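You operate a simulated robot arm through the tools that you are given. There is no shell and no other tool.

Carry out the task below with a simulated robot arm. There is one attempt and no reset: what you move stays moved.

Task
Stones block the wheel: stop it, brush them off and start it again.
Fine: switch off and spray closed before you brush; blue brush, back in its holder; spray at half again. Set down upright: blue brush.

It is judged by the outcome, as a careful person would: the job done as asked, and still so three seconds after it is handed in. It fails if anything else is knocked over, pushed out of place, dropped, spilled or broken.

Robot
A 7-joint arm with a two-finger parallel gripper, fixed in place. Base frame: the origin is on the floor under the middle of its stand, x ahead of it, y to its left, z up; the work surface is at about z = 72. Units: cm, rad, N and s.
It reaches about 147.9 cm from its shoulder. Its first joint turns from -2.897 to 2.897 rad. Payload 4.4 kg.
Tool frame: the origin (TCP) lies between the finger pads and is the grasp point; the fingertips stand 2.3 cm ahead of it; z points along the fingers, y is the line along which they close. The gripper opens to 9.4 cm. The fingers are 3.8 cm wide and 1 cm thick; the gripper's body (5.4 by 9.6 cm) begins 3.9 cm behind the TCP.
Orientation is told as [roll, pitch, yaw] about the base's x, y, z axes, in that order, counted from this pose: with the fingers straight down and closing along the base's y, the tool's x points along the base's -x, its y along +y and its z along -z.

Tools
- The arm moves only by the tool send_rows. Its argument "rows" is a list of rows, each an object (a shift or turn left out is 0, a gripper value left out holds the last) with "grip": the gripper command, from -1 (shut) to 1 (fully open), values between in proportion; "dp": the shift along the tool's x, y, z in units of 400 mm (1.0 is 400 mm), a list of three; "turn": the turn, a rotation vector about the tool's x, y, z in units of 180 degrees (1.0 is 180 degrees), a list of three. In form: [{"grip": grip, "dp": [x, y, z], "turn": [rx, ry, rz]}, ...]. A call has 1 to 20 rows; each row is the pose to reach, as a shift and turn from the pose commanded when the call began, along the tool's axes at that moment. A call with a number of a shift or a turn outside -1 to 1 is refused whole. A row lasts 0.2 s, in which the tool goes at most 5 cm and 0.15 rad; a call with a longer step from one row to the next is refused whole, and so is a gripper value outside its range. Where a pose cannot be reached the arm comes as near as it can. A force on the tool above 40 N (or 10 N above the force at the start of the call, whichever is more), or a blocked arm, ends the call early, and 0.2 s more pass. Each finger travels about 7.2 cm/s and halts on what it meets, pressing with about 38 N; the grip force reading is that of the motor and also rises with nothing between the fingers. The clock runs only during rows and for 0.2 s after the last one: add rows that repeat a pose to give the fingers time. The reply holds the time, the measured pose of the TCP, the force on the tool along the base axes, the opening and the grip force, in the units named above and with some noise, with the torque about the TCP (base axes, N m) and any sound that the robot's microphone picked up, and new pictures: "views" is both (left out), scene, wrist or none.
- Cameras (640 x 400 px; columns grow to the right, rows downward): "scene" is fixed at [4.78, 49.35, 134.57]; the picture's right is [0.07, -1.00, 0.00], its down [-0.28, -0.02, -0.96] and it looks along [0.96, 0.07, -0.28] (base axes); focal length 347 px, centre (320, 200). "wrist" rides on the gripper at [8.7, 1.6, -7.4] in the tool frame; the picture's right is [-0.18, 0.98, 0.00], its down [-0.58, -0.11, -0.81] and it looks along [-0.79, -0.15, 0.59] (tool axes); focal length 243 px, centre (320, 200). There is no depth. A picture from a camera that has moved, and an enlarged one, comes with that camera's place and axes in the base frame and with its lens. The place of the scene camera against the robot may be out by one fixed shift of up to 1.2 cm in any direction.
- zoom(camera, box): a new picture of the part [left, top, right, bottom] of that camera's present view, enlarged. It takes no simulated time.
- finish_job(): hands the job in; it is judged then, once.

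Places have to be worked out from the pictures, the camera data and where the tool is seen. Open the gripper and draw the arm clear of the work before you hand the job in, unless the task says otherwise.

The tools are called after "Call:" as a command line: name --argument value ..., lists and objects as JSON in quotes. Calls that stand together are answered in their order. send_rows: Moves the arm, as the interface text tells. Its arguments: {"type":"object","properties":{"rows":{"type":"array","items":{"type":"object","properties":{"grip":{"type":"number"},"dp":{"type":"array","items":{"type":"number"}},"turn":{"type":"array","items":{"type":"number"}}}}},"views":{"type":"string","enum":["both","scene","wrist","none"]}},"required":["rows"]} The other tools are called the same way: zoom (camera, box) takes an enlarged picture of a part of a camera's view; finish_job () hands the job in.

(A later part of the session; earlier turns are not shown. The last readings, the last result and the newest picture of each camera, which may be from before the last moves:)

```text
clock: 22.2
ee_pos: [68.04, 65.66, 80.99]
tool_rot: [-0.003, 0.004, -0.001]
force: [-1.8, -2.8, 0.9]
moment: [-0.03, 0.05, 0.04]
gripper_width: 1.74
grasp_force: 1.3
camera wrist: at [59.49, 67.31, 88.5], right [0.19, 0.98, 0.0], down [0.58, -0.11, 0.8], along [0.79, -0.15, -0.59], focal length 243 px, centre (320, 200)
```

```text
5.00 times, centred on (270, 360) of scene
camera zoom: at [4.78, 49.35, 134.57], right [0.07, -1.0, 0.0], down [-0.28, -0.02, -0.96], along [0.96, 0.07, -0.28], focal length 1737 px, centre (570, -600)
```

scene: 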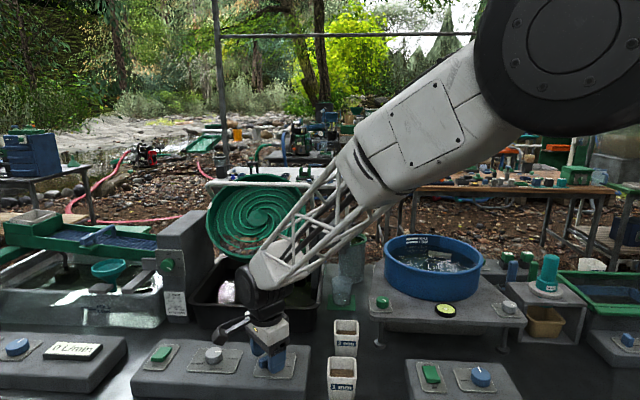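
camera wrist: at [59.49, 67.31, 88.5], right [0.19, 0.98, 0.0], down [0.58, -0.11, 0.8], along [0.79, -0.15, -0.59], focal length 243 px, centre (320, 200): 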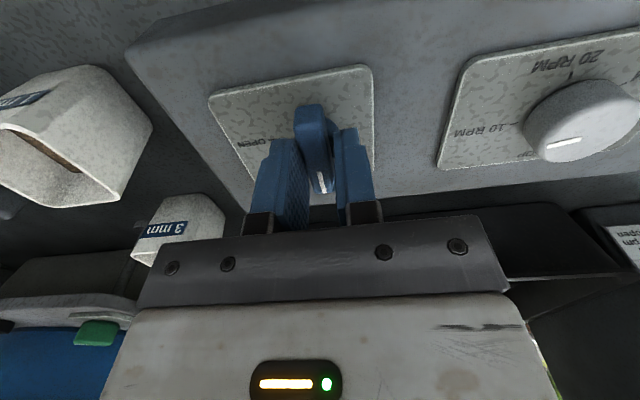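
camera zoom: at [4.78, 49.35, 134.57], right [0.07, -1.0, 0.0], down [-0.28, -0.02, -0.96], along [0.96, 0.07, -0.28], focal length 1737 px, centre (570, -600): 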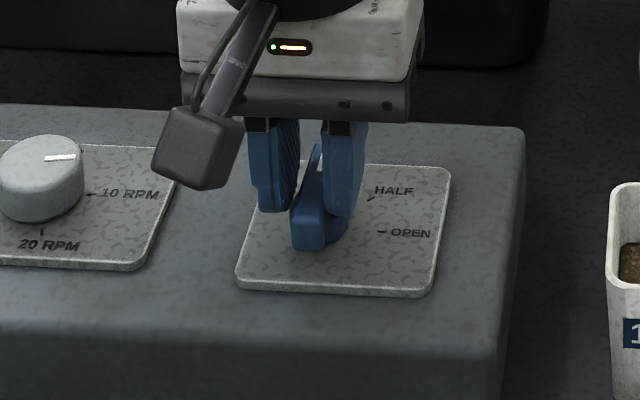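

The bar is nearly at CLOSED, with a little slack left. I turn about 4° more to take up the slack, then open and lift to check.

Call:
send_rows --rows '[{"grip": -0.66, "turn": [0, 0, -0.01]}, {"grip": -0.66, "turn": [0, 0, -0.022]}, {"grip": -0.66, "turn": [0, 0, -0.022]}, {"grip": -0.2, "turn": [0, 0, -0.022]}, {"grip": 0.0, "turn": [0, 0, -0.022]}, {"grip": 0.0, "turn": [0, 0, -0.022]}, {"grip": 0.0, "turn": [0, 0, -0.022], "dp": [0, 0, -0.06]}, {"grip": 0.0, "turn": [0, 0, 0], "dp": [0, 0, -0.14]}, {"grip": 0.0, "turn": [0, 0, 0], "dp": [0, 0, -0.22]}, {"grip": 0.0, "turn": [0, 0, 0], "dp": [0, 0, -0.22]}]' --views "both"

Call:
zoom --camera "wrist" --box '[220, 0, 420, 125]'

Call:
zoom --camera "scene" --box '[220, 320, 320, 400]'

```text
clock: 24.4
ee_pos: [68.09, 65.62, 90.01]
tool_rot: [-0.003, 0.004, -0.002]
force: [-0.2, 0.1, 0.8]
moment: [0.0, -0.03, -0.01]
gripper_width: 4.7
grasp_force: 0.1
camera wrist: at [59.54, 67.3, 97.41], right [0.19, 0.98, 0.0], down [0.58, -0.11, 0.8], along [0.79, -0.15, -0.59], focal length 243 px, centre (320, 200)
```

scene: 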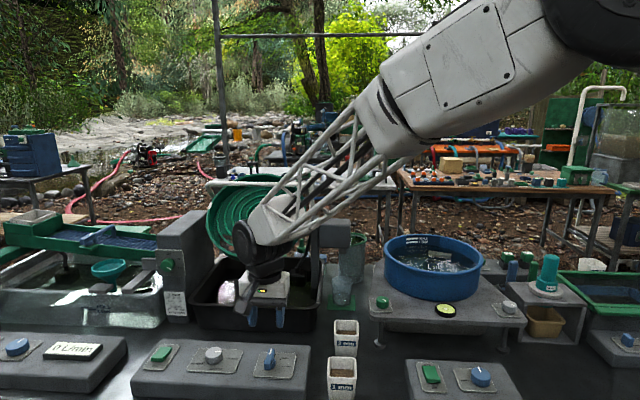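
wrist: 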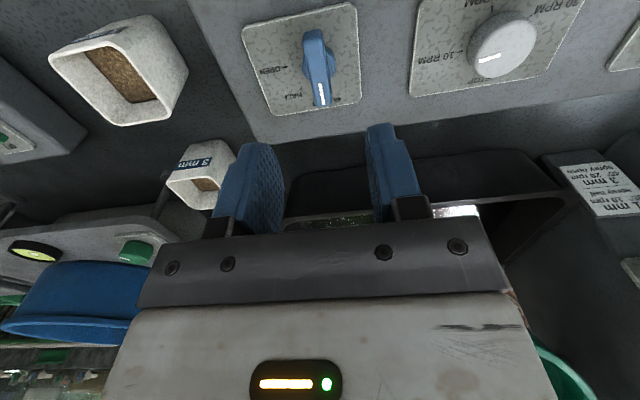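

```text
3.20 times, centred on (320, 62) of wrist
camera zoom: at [59.54, 67.3, 97.41], right [0.19, 0.98, 0.0], down [0.58, -0.11, 0.8], along [0.79, -0.15, -0.59], focal length 776 px, centre (320, 640)
```

zoom: 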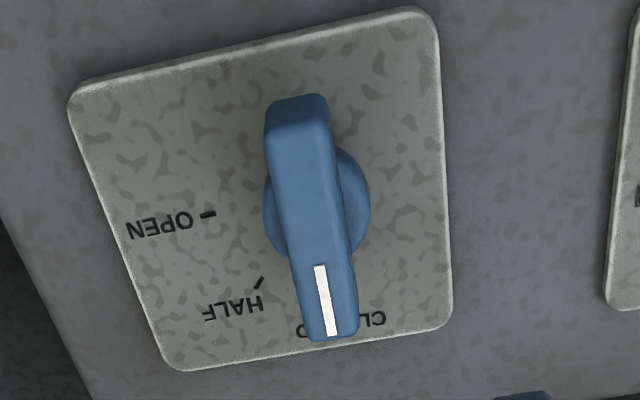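

```text
5.00 times, centred on (270, 360) of scene
camera zoom: at [4.78, 49.35, 134.57], right [0.07, -1.0, 0.0], down [-0.28, -0.02, -0.96], along [0.96, 0.07, -0.28], focal length 1737 px, centre (570, -600)
```

zoom: 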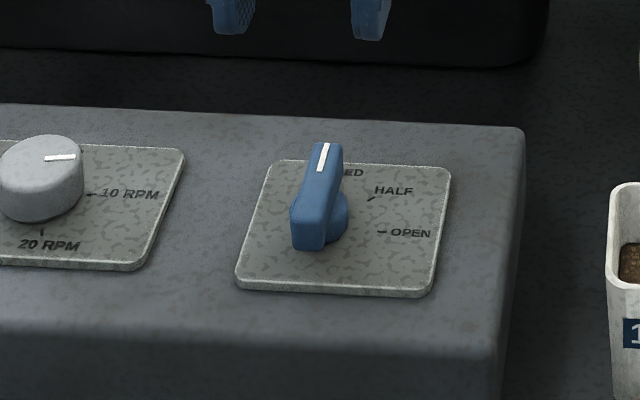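

The spray knob now points at CLOSED, perhaps 2° short by my estimate. I go back down the same path and nudge it those last couple of degrees with the loose grip.

Call:
send_rows --rows '[{"grip": 0.0, "dp": [0, 0, 0.08]}, {"grip": 0.0, "dp": [0, 0, 0.16]}, {"grip": 0.0, "dp": [0, 0, 0.22]}, {"grip": -0.4, "dp": [0, 0, 0.222]}, {"grip": -0.66, "dp": [0, 0, 0.222]}, {"grip": -0.66, "dp": [0, 0, 0.222]}, {"grip": -0.68, "dp": [0, 0, 0.222], "turn": [0, 0, -0.015]}, {"grip": -0.68, "dp": [0, 0, 0.222], "turn": [0, 0, -0.033]}, {"grip": -0.68, "dp": [0, 0, 0.222], "turn": [0, 0, -0.033]}, {"grip": -0.3, "dp": [0, 0, 0.222], "turn": [0, 0, -0.033]}, {"grip": 0.0, "dp": [0, 0, 0.222], "turn": [0, 0, -0.033]}, {"grip": 0.0, "dp": [0, 0, 0.16], "turn": [0, 0, -0.033]}, {"grip": 0.0, "dp": [0, 0, 0.08], "turn": [0, 0, 0]}, {"grip": 0.0, "dp": [0, 0, 0], "turn": [0, 0, 0]}, {"grip": 0.0, "dp": [0, 0, 0], "turn": [0, 0, 0]}]' --views "wrist"

Call:
zoom --camera "wrist" --box '[220, 0, 420, 125]'

Call:
zoom --camera "scene" --box '[220, 320, 320, 400]'

```text
clock: 27.6
ee_pos: [67.77, 65.88, 89.82]
tool_rot: [-0.002, 0.003, -0.002]
force: [-0.8, -0.2, 0.5]
moment: [0.02, 0.0, 0.04]
gripper_width: 4.7
grasp_force: 0.0
camera wrist: at [59.39, 67.62, 97.33], right [0.19, 0.98, 0.0], down [0.58, -0.11, 0.8], along [0.79, -0.15, -0.59], focal length 243 px, centre (320, 200)
```

wrist: 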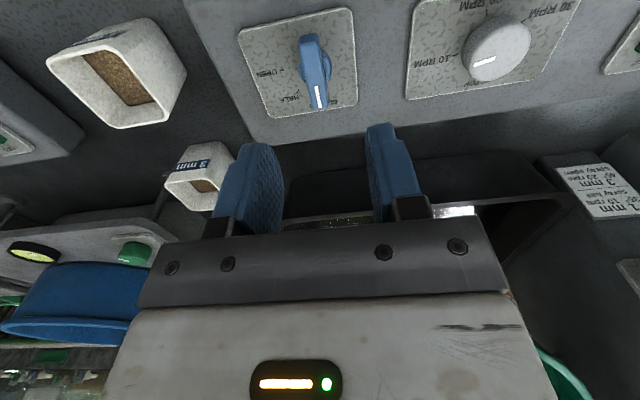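

```text
3.20 times, centred on (320, 62) of wrist
camera zoom: at [59.39, 67.62, 97.33], right [0.19, 0.98, 0.0], down [0.58, -0.11, 0.8], along [0.79, -0.15, -0.59], focal length 776 px, centre (320, 640)
```

zoom: 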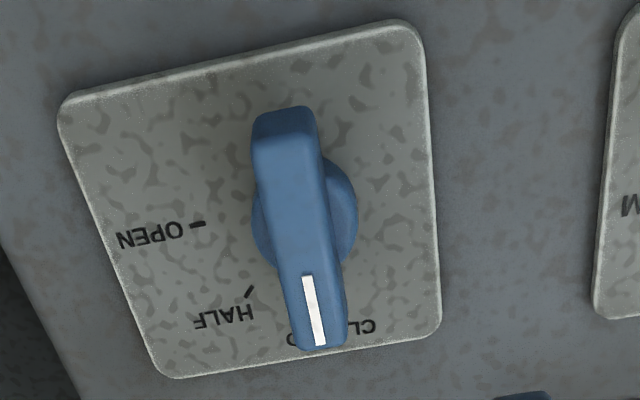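

```text
5.00 times, centred on (270, 360) of scene
camera zoom: at [4.78, 49.35, 134.57], right [0.07, -1.0, 0.0], down [-0.28, -0.02, -0.96], along [0.96, 0.07, -0.28], focal length 1737 px, centre (570, -600)
```

zoom: 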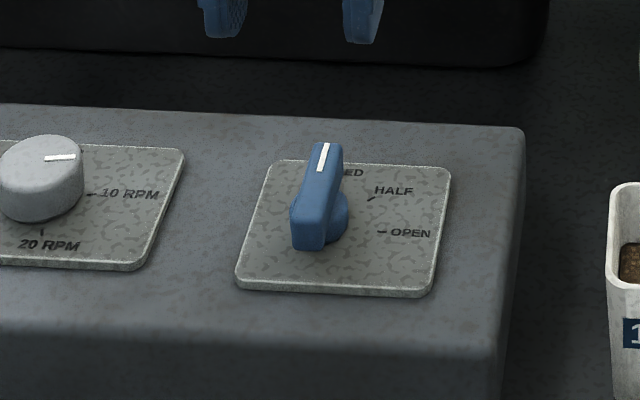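

The picture is unchanged, so the knob is against its CLOSED stop. Now I rise and travel right towards the brush holder for a closer look.

Call:
send_rows --rows '[{"dp": [-0.0075, -0.095, -0.0625], "grip": 0.5}, {"dp": [-0.015, -0.19, -0.125]}, {"dp": [-0.0225, -0.285, -0.1875]}, {"dp": [-0.03, -0.38, -0.25]}, {"dp": [-0.0375, -0.475, -0.3125]}, {"dp": [-0.045, -0.57, -0.375]}, {"dp": [-0.0525, -0.665, -0.4375]}, {"dp": [-0.06, -0.76, -0.5]}, {"dp": [-0.0675, -0.855, -0.5625]}, {"dp": [-0.075, -0.95, -0.625]}]' --views "none"

Call:
send_rows --rows '[{"dp": [-0.02, -0.09, 0]}, {"dp": [-0.04, -0.18, 0]}, {"dp": [-0.06, -0.27, 0]}, {"dp": [-0.08, -0.36, 0]}, {"dp": [-0.1, -0.45, 0]}, {"dp": [-0.12, -0.54, 0]}, {"dp": [-0.14, -0.63, 0.02]}, {"dp": [-0.16, -0.7, 0.04]}, {"dp": [-0.16, -0.7, 0.04]}]' --views "both"

```text
clock: 29.8
ee_pos: [71.26, 27.68, 114.82]
tool_rot: [-0.003, 0.002, -0.002]
force: [-0.2, -1.0, 0.0]
moment: [0.01, 0.02, 0.0]
gripper_width: 7.04
grasp_force: 0.0
```

```text
clock: 31.8
ee_pos: [77.72, -0.44, 113.28]
tool_rot: [-0.005, 0.002, -0.002]
force: [0.1, 0.4, 0.2]
moment: [0.01, 0.02, -0.01]
gripper_width: 7.04
grasp_force: 0.0
camera wrist: at [69.13, 1.19, 120.84], right [0.19, 0.98, 0.0], down [0.58, -0.11, 0.8], along [0.79, -0.15, -0.59], focal length 243 px, centre (320, 200)
```

scene: 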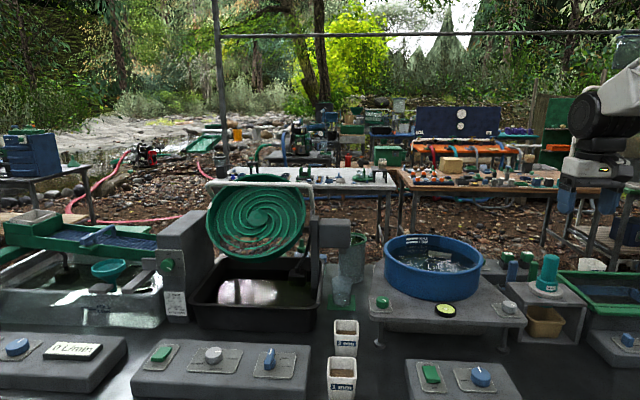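
wrist: 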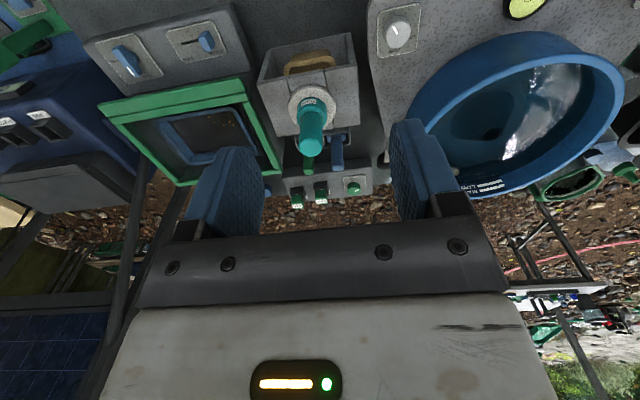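

Call:
zoom --camera "wrist" --box '[240, 30, 420, 220]'

Call:
zoom --camera "scene" --box '[470, 230, 590, 340]'

Call:
zoom --camera "scene" --box '[190, 160, 370, 320]'

```text
2.11 times, centred on (330, 125) of wrist
camera zoom: at [69.13, 1.19, 120.84], right [0.19, 0.98, 0.0], down [0.58, -0.11, 0.8], along [0.79, -0.15, -0.59], focal length 511 px, centre (299, 358)
```

zoom: 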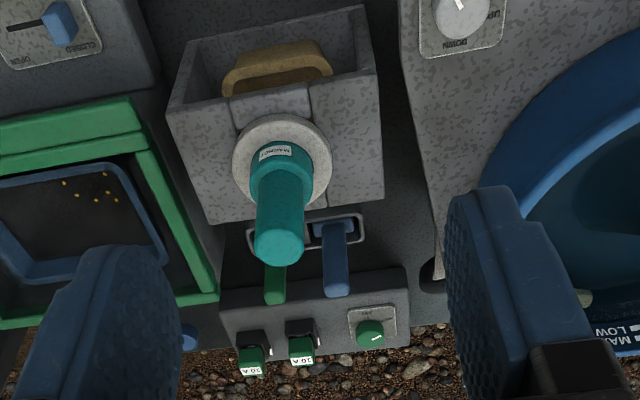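

```text
3.64 times, centred on (530, 285) of scene
camera zoom: at [4.78, 49.35, 134.57], right [0.07, -1.0, 0.0], down [-0.28, -0.02, -0.96], along [0.96, 0.07, -0.28], focal length 1263 px, centre (-444, -109)
```

zoom: 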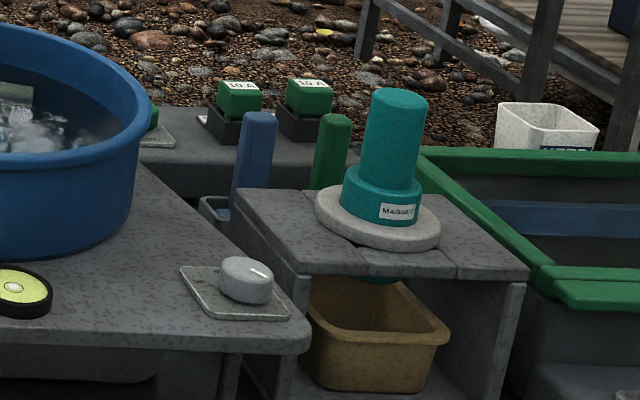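

```text
2.50 times, centred on (280, 240) of scene
camera zoom: at [4.78, 49.35, 134.57], right [0.07, -1.0, 0.0], down [-0.28, -0.02, -0.96], along [0.96, 0.07, -0.28], focal length 868 px, centre (420, 100)
```

zoom: 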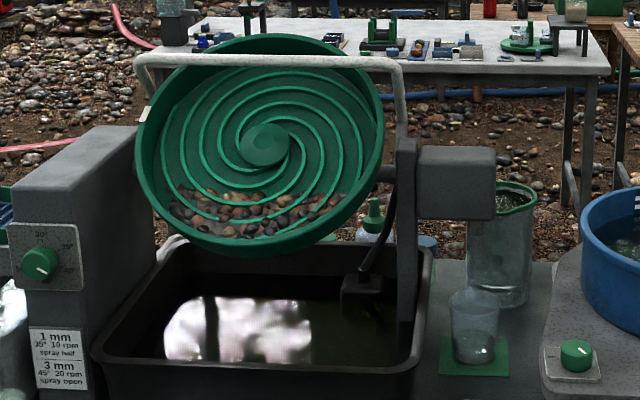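

The two brushes stand in a tray behind the magnet box; the blue handle's top is near (103, -1.6, 88). I move above it, staying higher than the magnet (top about 96.5), for a close view of the handle and the slot.

Call:
send_rows --rows '[{"dp": [-0.09, 0, 0.03]}, {"dp": [-0.18, -0.01, 0.08]}, {"dp": [-0.27, -0.02, 0.13]}, {"dp": [-0.36, -0.03, 0.18]}, {"dp": [-0.44, -0.035, 0.22]}, {"dp": [-0.44, -0.035, 0.22]}]' --views "both"

Call:
zoom --camera "wrist" --box '[220, 20, 420, 180]'

```text
clock: 33.2
ee_pos: [95.07, -1.94, 104.75]
tool_rot: [-0.002, 0.003, -0.002]
force: [-0.3, 0.5, -0.9]
moment: [0.03, -0.01, 0.0]
gripper_width: 7.05
grasp_force: 0.1
camera wrist: at [86.51, -0.29, 112.24], right [0.19, 0.98, 0.0], down [0.58, -0.11, 0.81], along [0.79, -0.15, -0.59], focal length 243 px, centre (320, 200)
```

scene: 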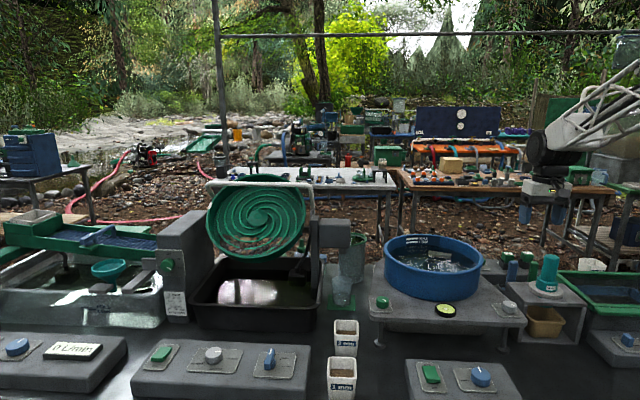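
wrist: 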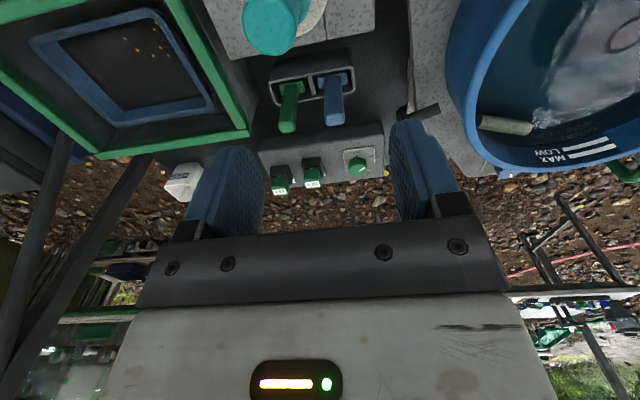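

```text
2.50 times, centred on (320, 100) of wrist
camera zoom: at [86.51, -0.29, 112.24], right [0.19, 0.98, 0.0], down [0.58, -0.11, 0.81], along [0.79, -0.15, -0.59], focal length 606 px, centre (320, 450)
```

zoom: 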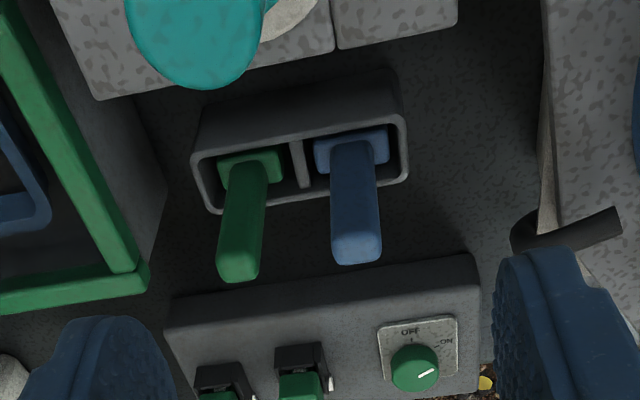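

The close view places the blue handle at about x 104.4–106.2, y -3.0 to -0.6, top z 86, with its head sunk in the tray (rim z ≈ 78). I turn the tool to +90° yaw, so the camera clears the magnet and the fingers close along x, and come in above it.

Call:
send_rows --rows '[{"dp": [-0.0232, 0.0002, 0.009], "turn": [0, 0, -0.04545], "grip": 0.3}, {"dp": [-0.0464, 0.0005, 0.018], "turn": [0, 0, -0.0909]}, {"dp": [-0.0695, 0.0007, 0.027], "turn": [0, 0, -0.13636]}, {"dp": [-0.0927, 0.0009, 0.036], "turn": [0, 0, -0.1818]}, {"dp": [-0.1159, 0.0011, 0.045], "turn": [0, 0, -0.22727]}, {"dp": [-0.1391, 0.0014, 0.055], "turn": [0, 0, -0.2727]}, {"dp": [-0.1623, 0.0016, 0.064], "turn": [0, 0, -0.31818]}, {"dp": [-0.1855, 0.0018, 0.073], "turn": [0, 0, -0.36364]}, {"dp": [-0.2086, 0.002, 0.082], "turn": [0, 0, -0.40909]}, {"dp": [-0.2318, 0.0023, 0.091], "turn": [0, 0, -0.45454]}, {"dp": [-0.255, 0.0025, 0.1], "turn": [0, 0, -0.5]}, {"dp": [-0.255, 0.0025, 0.1], "turn": [0, 0, -0.5]}]' --views "both"

Call:
zoom --camera "wrist" --box '[220, 0, 420, 150]'

```text
clock: 35.8
ee_pos: [105.15, -1.72, 100.57]
tool_rot: [0.003, 0.003, 1.572]
force: [-0.3, 0.4, 0.7]
moment: [0.04, 0.0, -0.02]
gripper_width: 6.13
grasp_force: 0.0
camera wrist: at [103.66, -10.35, 108.07], right [-0.98, 0.18, 0.0], down [0.11, 0.58, 0.8], along [0.15, 0.79, -0.59], focal length 243 px, centre (320, 200)
```

scene: 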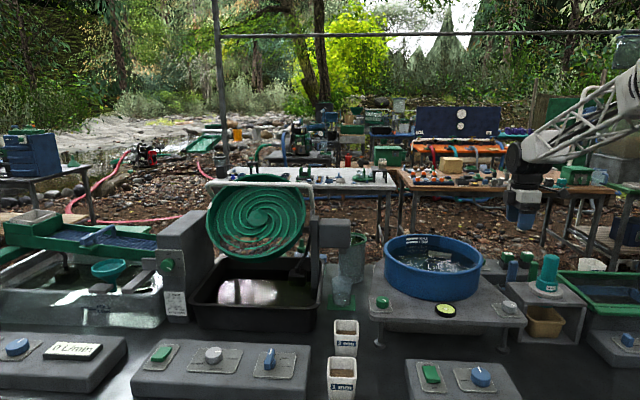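
wrist: 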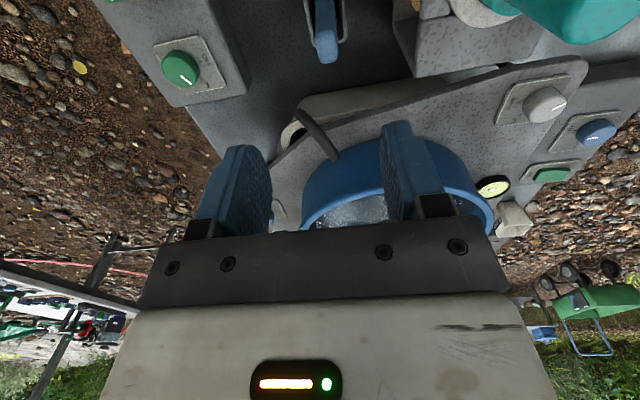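

```text
2.67 times, centred on (320, 75) of wrist
camera zoom: at [103.66, -10.35, 108.07], right [-0.98, 0.18, 0.0], down [0.11, 0.58, 0.8], along [0.15, 0.79, -0.59], focal length 647 px, centre (320, 533)
```

zoom: 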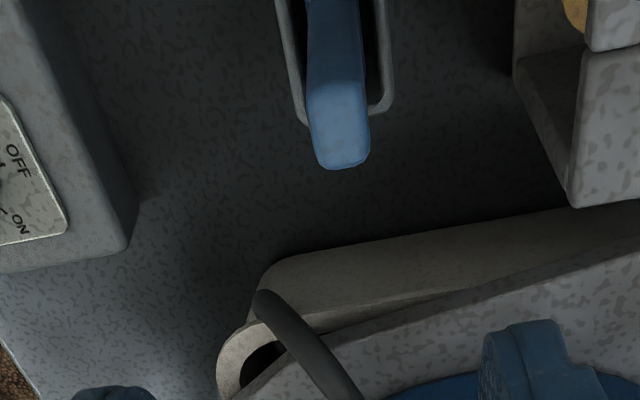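

The handle's top lies about 0.6 cm nearer (−x) than the tool axis. I correct that and go down until the tips are just above the handle top.

Call:
send_rows --rows '[{"dp": [0.0025, 0.015, 0.05], "grip": 0.1}, {"dp": [0.0025, 0.015, 0.1]}, {"dp": [0.0025, 0.015, 0.15]}, {"dp": [0.0025, 0.015, 0.2]}, {"dp": [0.0025, 0.015, 0.2525]}, {"dp": [0.0025, 0.015, 0.2525]}]' --views "both"

Call:
zoom --camera "wrist" --box '[220, 40, 420, 190]'

Call:
zoom --camera "scene" --box '[470, 200, 590, 320]'

```text
clock: 37.2
ee_pos: [104.4, -1.67, 90.51]
tool_rot: [0.003, 0.003, 1.569]
force: [-0.1, -0.5, 0.0]
moment: [0.01, -0.02, -0.03]
gripper_width: 5.16
grasp_force: 0.0
camera wrist: at [102.87, -10.36, 98.06], right [-0.98, 0.19, 0.0], down [0.11, 0.58, 0.8], along [0.15, 0.79, -0.59], focal length 243 px, centre (320, 200)
```

scene: 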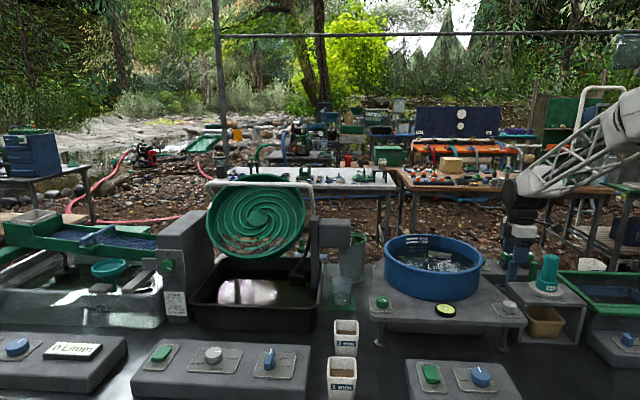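
wrist: 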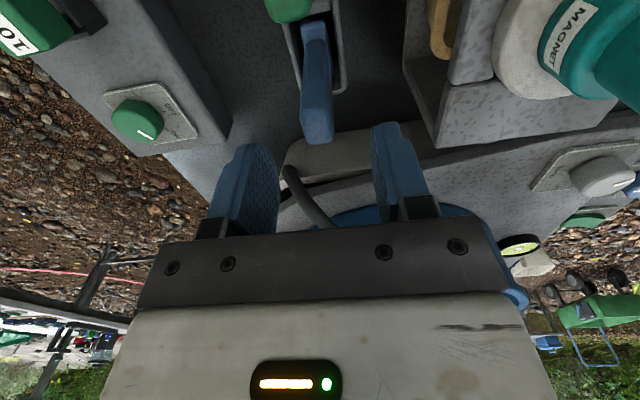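

```text
2.67 times, centred on (320, 115) of wrist
camera zoom: at [102.87, -10.36, 98.06], right [-0.98, 0.19, 0.0], down [0.11, 0.58, 0.8], along [0.15, 0.79, -0.59], focal length 647 px, centre (320, 427)
```

zoom: 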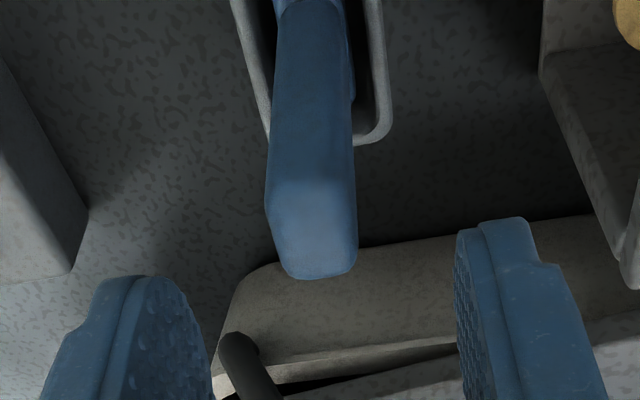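

```text
3.33 times, centred on (530, 260) of scene
camera zoom: at [4.78, 49.35, 134.57], right [0.07, -1.0, 0.0], down [-0.28, -0.02, -0.96], along [0.96, 0.07, -0.28], focal length 1158 px, centre (-380, 0)
```

zoom: 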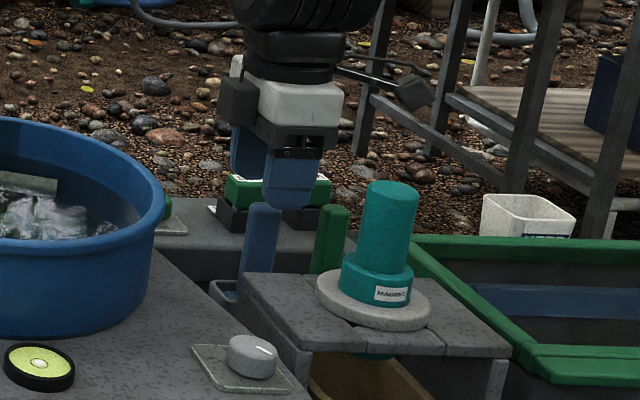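

The handle is centred between the fingers. I go down 7 cm so the pads hold the upper handle with the body still above its top.

Call:
send_rows --rows '[{"dp": [-0.002, -0.001, 0.04]}, {"dp": [-0.002, -0.001, 0.08]}, {"dp": [-0.002, -0.001, 0.12]}, {"dp": [-0.002, -0.001, 0.15]}, {"dp": [-0.002, -0.001, 0.175]}, {"dp": [-0.002, -0.001, 0.175]}]' --views "both"

Call:
zoom --camera "wrist" --box '[200, 60, 440, 240]'

Call:
zoom --camera "scene" --box '[470, 200, 590, 320]'

```text
clock: 38.6
ee_pos: [104.52, -1.83, 83.57]
tool_rot: [0.002, 0.004, 1.57]
force: [0.6, 0.1, -0.2]
moment: [-0.02, -0.02, 0.05]
gripper_width: 5.16
grasp_force: 0.1
camera wrist: at [103.01, -10.41, 91.04], right [-0.98, 0.19, 0.0], down [0.11, 0.58, 0.8], along [0.15, 0.79, -0.59], focal length 243 px, centre (320, 200)
```

scene: 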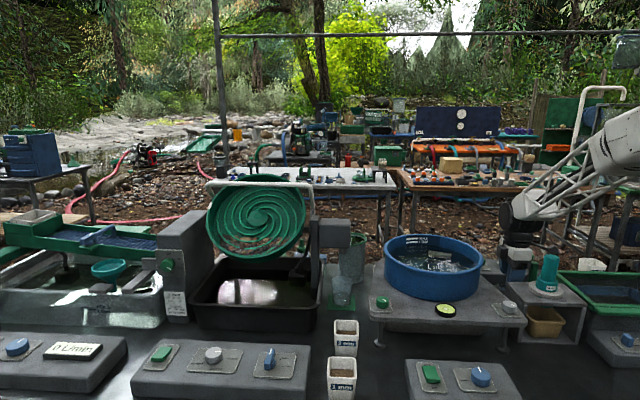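
wrist: 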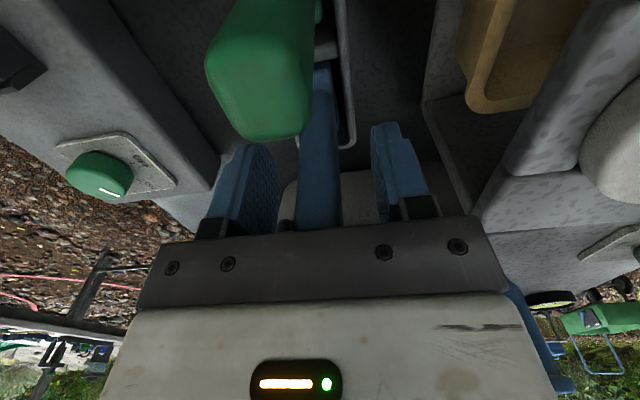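

```text
2.22 times, centred on (320, 150) of wrist
camera zoom: at [103.01, -10.41, 91.04], right [-0.98, 0.19, 0.0], down [0.11, 0.58, 0.8], along [0.15, 0.79, -0.59], focal length 539 px, centre (320, 311)
```

zoom: 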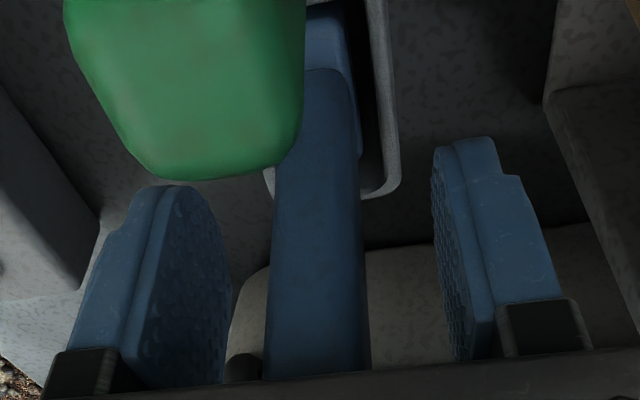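

```text
3.33 times, centred on (530, 260) of scene
camera zoom: at [4.78, 49.35, 134.57], right [0.07, -1.0, 0.0], down [-0.28, -0.02, -0.96], along [0.96, 0.07, -0.28], focal length 1158 px, centre (-380, 0)
```

zoom: 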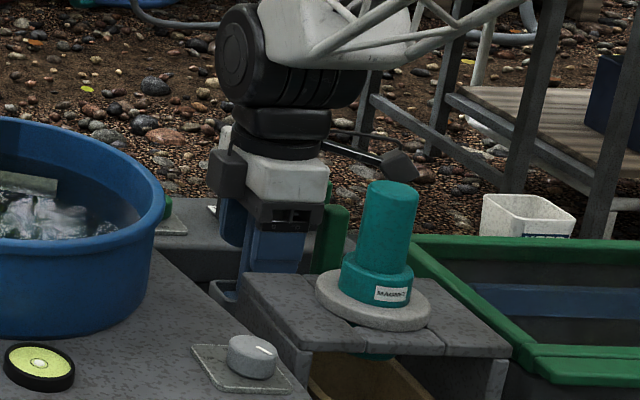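

The handle is centred and nothing touches. I close slowly on it.

Call:
send_rows --rows '[{"grip": -0.1}, {"grip": -0.3}, {"grip": -0.45}, {"grip": -0.55}, {"grip": -0.62}, {"grip": -0.7}, {"grip": -0.8}, {"grip": -1}, {"grip": -1}]' --views "wrist"

```text
clock: 40.6
ee_pos: [104.54, -1.83, 83.53]
tool_rot: [0.003, 0.003, 1.571]
force: [0.2, 0.2, -0.7]
moment: [-0.02, 0.01, -0.02]
gripper_width: 1.7
grasp_force: 38.3
camera wrist: at [103.01, -10.41, 91.05], right [-0.98, 0.19, 0.0], down [0.11, 0.58, 0.8], along [0.15, 0.79, -0.59], focal length 243 px, centre (320, 200)
```

wrist: 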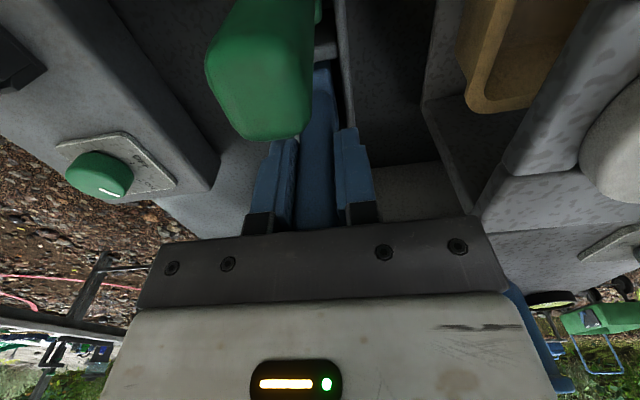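

A clean grip: 1.7 cm with no side force; I note this pose as the return pose: (104.5, -1.8, 83.5), yaw 90°. I lift straight up.

Call:
send_rows --rows '[{"dp": [0, 0, -0.03]}, {"dp": [0, 0, -0.07]}, {"dp": [0, 0, -0.11]}, {"dp": [0, 0, -0.15]}, {"dp": [0, 0, -0.2]}, {"dp": [0, 0, -0.25]}, {"dp": [0, 0, -0.25]}]' --views "both"

Call:
zoom --camera "scene" --box '[470, 180, 590, 320]'

Call:
zoom --camera "wrist" --box '[200, 0, 440, 220]'

```text
clock: 42.2
ee_pos: [104.61, -1.51, 93.37]
tool_rot: [0.003, 0.003, 1.569]
force: [0.2, 0.5, 0.3]
moment: [-0.01, 0.01, 0.0]
gripper_width: 1.72
grasp_force: 37.9
camera wrist: at [103.01, -10.26, 100.85], right [-0.98, 0.19, 0.0], down [0.11, 0.58, 0.8], along [0.15, 0.79, -0.59], focal length 243 px, centre (320, 200)
```

scene: 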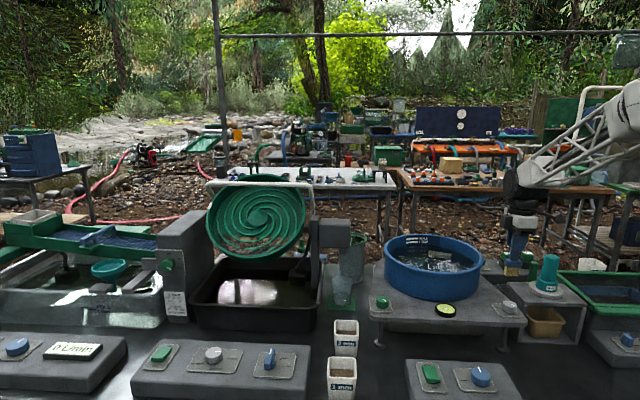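
wrist: 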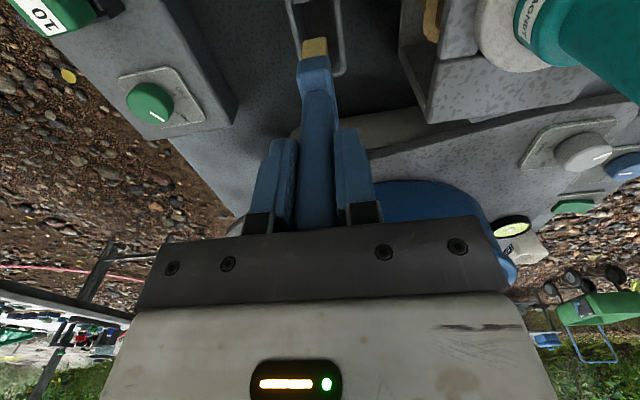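

```text
2.86 times, centred on (530, 250) of scene
camera zoom: at [4.78, 49.35, 134.57], right [0.07, -1.0, 0.0], down [-0.28, -0.02, -0.96], along [0.96, 0.07, -0.28], focal length 992 px, centre (-280, 57)
```

zoom: 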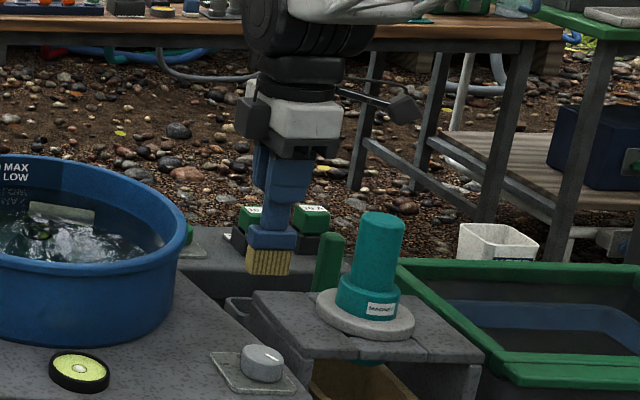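

```text
1.82 times, centred on (320, 110) of wrist
camera zoom: at [103.01, -10.26, 100.85], right [-0.98, 0.19, 0.0], down [0.11, 0.58, 0.8], along [0.15, 0.79, -0.59], focal length 441 px, centre (320, 364)
```

zoom: 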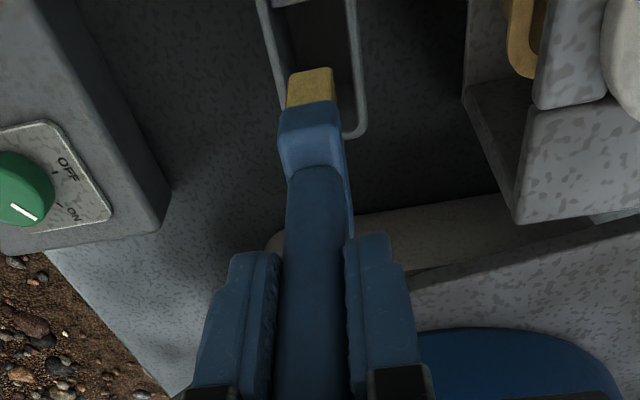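

The brush came out cleanly: a blue head with yellow bristles about 2.6 cm long, the bristle end about 11 cm below the TCP. I lift higher and then carry it left towards the front of the wheel.

Call:
send_rows --rows '[{"dp": [0, 0, -0.1]}, {"dp": [0, 0, -0.2]}, {"dp": [0, 0, -0.3]}, {"dp": [0, 0, -0.4]}, {"dp": [0, 0, -0.5]}, {"dp": [-0.1, 0.05, -0.5]}, {"dp": [-0.2, 0.1, -0.5]}, {"dp": [-0.3, 0.15, -0.5]}, {"dp": [-0.4, 0.2, -0.5]}, {"dp": [-0.5, 0.25, -0.5]}]' --views "none"

Call:
send_rows --rows '[{"dp": [-0.1, 0.05, 0]}, {"dp": [-0.2, 0.1, 0]}, {"dp": [-0.3, 0.15, 0]}, {"dp": [-0.4, 0.2, 0]}, {"dp": [-0.5, 0.25, 0]}, {"dp": [-0.6, 0.3, 0]}, {"dp": [-0.7, 0.35, 0]}, {"dp": [-0.75, 0.375, 0]}, {"dp": [-0.75, 0.375, 0]}]' --views "both"

```text
clock: 44.4
ee_pos: [94.7, 18.72, 113.04]
tool_rot: [0.004, 0.004, 1.568]
force: [0.0, 0.5, -0.3]
moment: [-0.03, -0.01, -0.02]
gripper_width: 1.73
grasp_force: 38.4
```

```text
clock: 46.4
ee_pos: [79.94, 48.43, 113.27]
tool_rot: [0.004, 0.004, 1.57]
force: [0.3, 0.0, -1.3]
moment: [-0.02, 0.0, 0.02]
gripper_width: 1.73
grasp_force: 38.2
camera wrist: at [78.41, 39.73, 120.84], right [-0.98, 0.19, 0.0], down [0.11, 0.58, 0.8], along [0.15, 0.79, -0.59], focal length 243 px, centre (320, 200)
```

scene: 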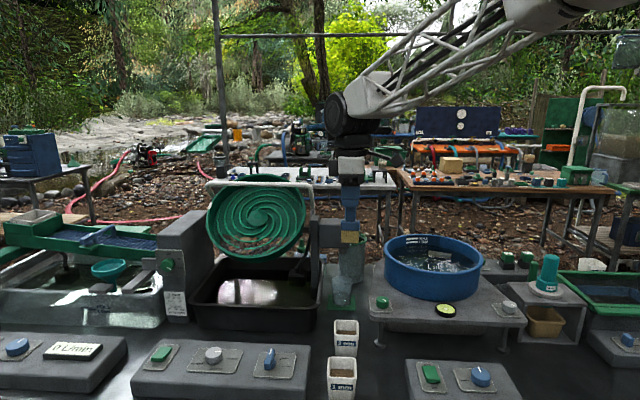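
wrist: 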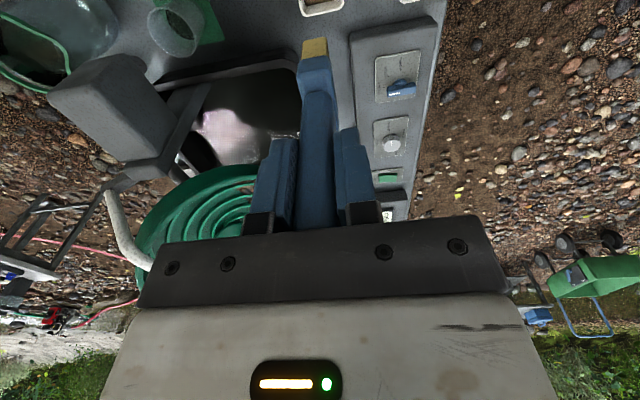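

Call:
zoom --camera "wrist" --box '[40, 30, 300, 290]'

Call:
zoom --camera "scene" --box '[195, 165, 325, 265]'

```text
1.54 times, centred on (170, 160) of wrist
camera zoom: at [78.41, 39.73, 120.84], right [-0.98, 0.19, 0.0], down [0.11, 0.58, 0.8], along [0.15, 0.79, -0.59], focal length 373 px, centre (551, 262)
```

zoom: 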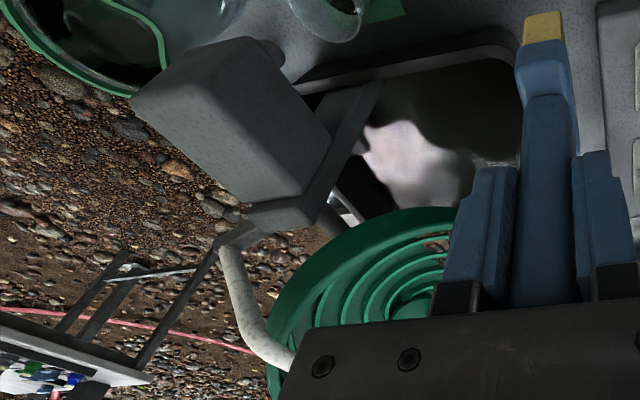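

```text
4.00 times, centred on (260, 215) of scene
camera zoom: at [4.78, 49.35, 134.57], right [0.07, -1.0, 0.0], down [-0.28, -0.02, -0.96], along [0.96, 0.07, -0.28], focal length 1389 px, centre (560, 140)
```

zoom: 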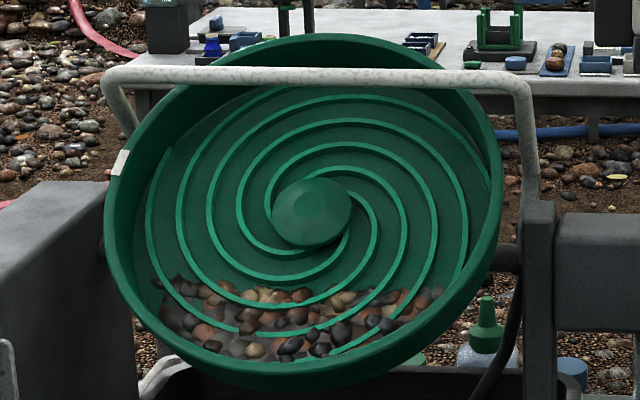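

I want a proper look at the stones, so I turn the tool back to yaw 0 in the air, standing off to the right, with the wheel in the free right part of the wrist view.

Call:
send_rows --rows '[{"dp": [-0.0045, 0.0273, -0.0227], "turn": [0, 0, 0.04545]}, {"dp": [-0.0091, 0.0545, -0.0455], "turn": [0, 0, 0.0909]}, {"dp": [-0.0136, 0.0818, -0.0682], "turn": [0, 0, 0.13636]}, {"dp": [-0.0182, 0.1091, -0.0909], "turn": [0, 0, 0.1818]}, {"dp": [-0.0227, 0.1364, -0.1136], "turn": [0, 0, 0.22727]}, {"dp": [-0.0273, 0.1636, -0.1364], "turn": [0, 0, 0.2727]}, {"dp": [-0.0318, 0.1909, -0.1591], "turn": [0, 0, 0.31818]}, {"dp": [-0.0364, 0.2182, -0.1818], "turn": [0, 0, 0.36364]}, {"dp": [-0.0409, 0.2455, -0.2045], "turn": [0, 0, 0.40909]}, {"dp": [-0.0455, 0.2727, -0.2273], "turn": [0, 0, 0.45454]}, {"dp": [-0.05, 0.3, -0.25], "turn": [0, 0, 0.5]}, {"dp": [-0.05, 0.3, -0.25], "turn": [0, 0, 0.5]}]' --views "wrist"

Call:
zoom --camera "wrist" --box '[370, 40, 590, 240]'

```text
clock: 49.0
ee_pos: [67.73, 50.57, 123.37]
tool_rot: [-0.003, 0.006, -0.004]
force: [0.1, -0.3, -0.5]
moment: [0.02, 0.03, 0.0]
gripper_width: 1.76
grasp_force: 37.8
camera wrist: at [59.2, 52.12, 130.91], right [0.19, 0.98, 0.0], down [0.58, -0.11, 0.8], along [0.79, -0.15, -0.59], focal length 243 px, centre (320, 200)
```

wrist: 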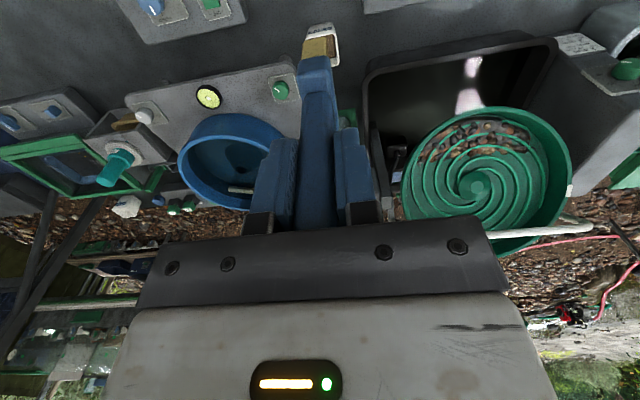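

```text
2.00 times, centred on (480, 140) of wrist
camera zoom: at [59.2, 52.12, 130.91], right [0.19, 0.98, 0.0], down [0.58, -0.11, 0.8], along [0.79, -0.15, -0.59], focal length 485 px, centre (0, 320)
```

zoom: 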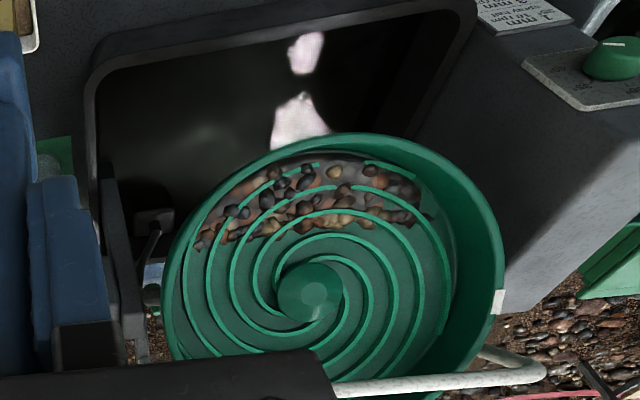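

The wheel pan works out as tilted about 35° from horizontal: lip bottom near (86.9, 74.6, 95.1), floor about 4 cm below the lip, and the spray pipe at x≈101, z≈111. The stones fill the lowest floor segment, so I zoom closer to see them and the ribs.

Call:
zoom --camera "wrist" --box '[400, 90, 540, 180]'

Call:
zoom --camera "scene" --box '[215, 210, 315, 270]'

```text
4.44 times, centred on (470, 135) of wrist
camera zoom: at [59.2, 52.12, 130.91], right [0.19, 0.98, 0.0], down [0.58, -0.11, 0.8], along [0.79, -0.15, -0.59], focal length 1078 px, centre (-347, 489)
```

zoom: 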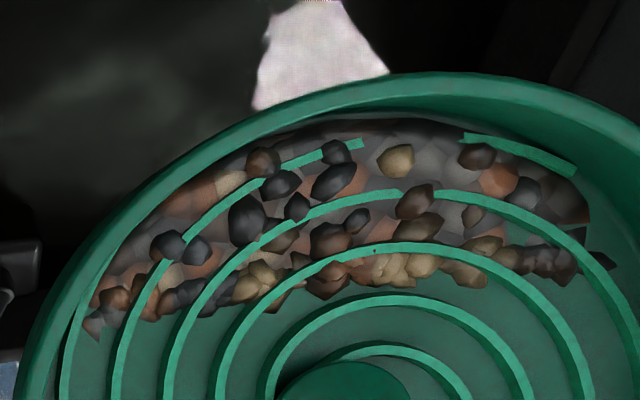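

```text
6.40 times, centred on (265, 240) of scene
camera zoom: at [4.78, 49.35, 134.57], right [0.07, -1.0, 0.0], down [-0.28, -0.02, -0.96], along [0.96, 0.07, -0.28], focal length 2223 px, centre (672, -56)
```

zoom: 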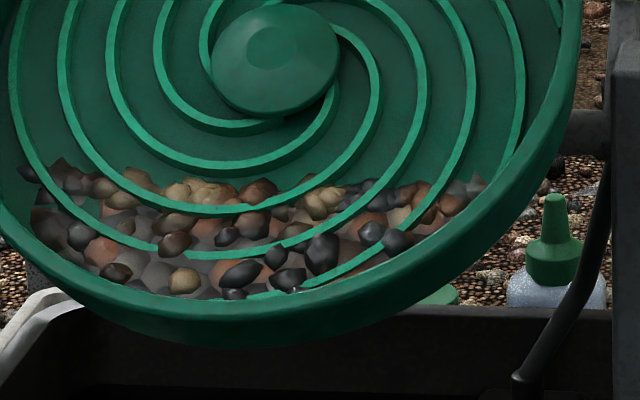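

The stones lie as a bed about a stone thick between the low ribs, across the whole lower segment. I turn the tool to +90° yaw again in front of the wheel, then tilt it 35° so the bristles meet the floor squarely and the hand stays clear of the spray pipe.

Call:
send_rows --rows '[{"dp": [-0.017, 0.0555, 0.008], "turn": [0, 0, -0.04545]}, {"dp": [-0.0341, 0.1109, 0.0159], "turn": [0, 0, -0.0909]}, {"dp": [-0.0511, 0.1664, 0.0239], "turn": [0, 0, -0.13636]}, {"dp": [-0.0682, 0.2218, 0.0318], "turn": [0, 0, -0.1818]}, {"dp": [-0.0852, 0.2773, 0.0398], "turn": [0, 0, -0.22727]}, {"dp": [-0.1023, 0.3327, 0.0477], "turn": [0, 0, -0.2727]}, {"dp": [-0.1193, 0.3882, 0.0557], "turn": [0, 0, -0.31818]}, {"dp": [-0.1364, 0.4436, 0.0636], "turn": [0, 0, -0.36364]}, {"dp": [-0.1534, 0.4991, 0.0716], "turn": [0, 0, -0.40909]}, {"dp": [-0.1705, 0.5545, 0.0795], "turn": [0, 0, -0.45454]}, {"dp": [-0.1875, 0.61, 0.0875], "turn": [0, 0, -0.5]}, {"dp": [-0.1875, 0.61, 0.0875], "turn": [0, 0, -0.5]}]' --views "none"

Call:
send_rows --rows '[{"dp": [0, -0.0429, 0.0357], "turn": [0.0278, 0, 0]}, {"dp": [0, -0.0857, 0.0714], "turn": [0.0556, 0, 0]}, {"dp": [0, -0.1286, 0.1071], "turn": [0.0833, 0, 0]}, {"dp": [0, -0.1714, 0.1429], "turn": [0.1111, 0, 0]}, {"dp": [0, -0.2143, 0.1786], "turn": [0.1389, 0, 0]}, {"dp": [0, -0.2571, 0.2143], "turn": [0.1667, 0, 0]}, {"dp": [0, -0.3, 0.25], "turn": [0.1944, 0, 0]}, {"dp": [0, -0.3, 0.25], "turn": [0.1944, 0, 0]}]' --views "both"

Call:
zoom --camera "scene" --box '[190, 140, 330, 260]'

```text
clock: 51.6
ee_pos: [75.22, 74.78, 119.82]
tool_rot: [0.004, 0.005, 1.571]
force: [1.0, 0.3, -0.2]
moment: [-0.02, 0.03, 0.0]
gripper_width: 1.73
grasp_force: 37.6
```

```text
clock: 53.4
ee_pos: [87.35, 74.83, 109.77]
tool_rot: [-0.608, 0.004, 1.569]
force: [0.0, -0.6, 0.1]
moment: [0.01, -0.02, -0.02]
gripper_width: 1.71
grasp_force: 38.2
camera wrist: at [81.84, 66.19, 114.94], right [-0.81, 0.18, -0.56], down [-0.37, 0.58, 0.72], along [0.46, 0.79, -0.4], focal length 243 px, centre (320, 200)
```

scene: 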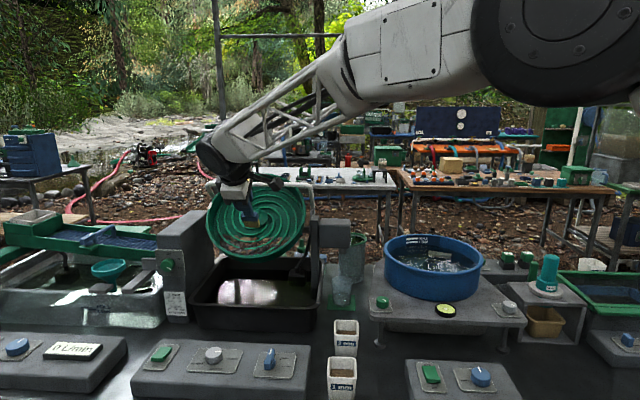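
wrist: 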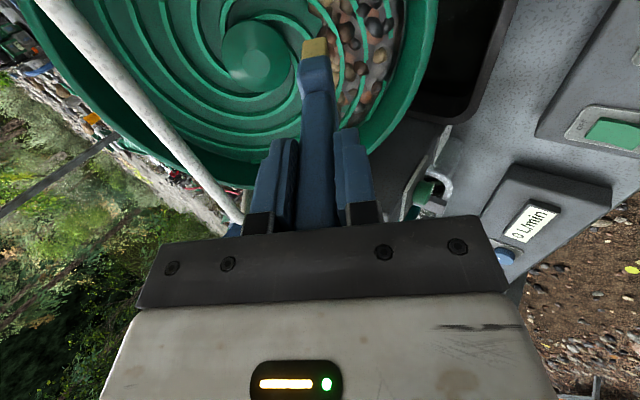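

```text
3.33 times, centred on (260, 200) of scene
camera zoom: at [4.78, 49.35, 134.57], right [0.07, -1.0, 0.0], down [-0.28, -0.02, -0.96], along [0.96, 0.07, -0.28], focal length 1158 px, centre (520, 200)
```

zoom: 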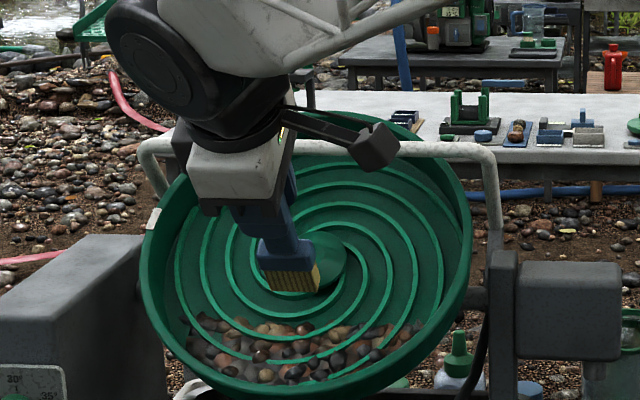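

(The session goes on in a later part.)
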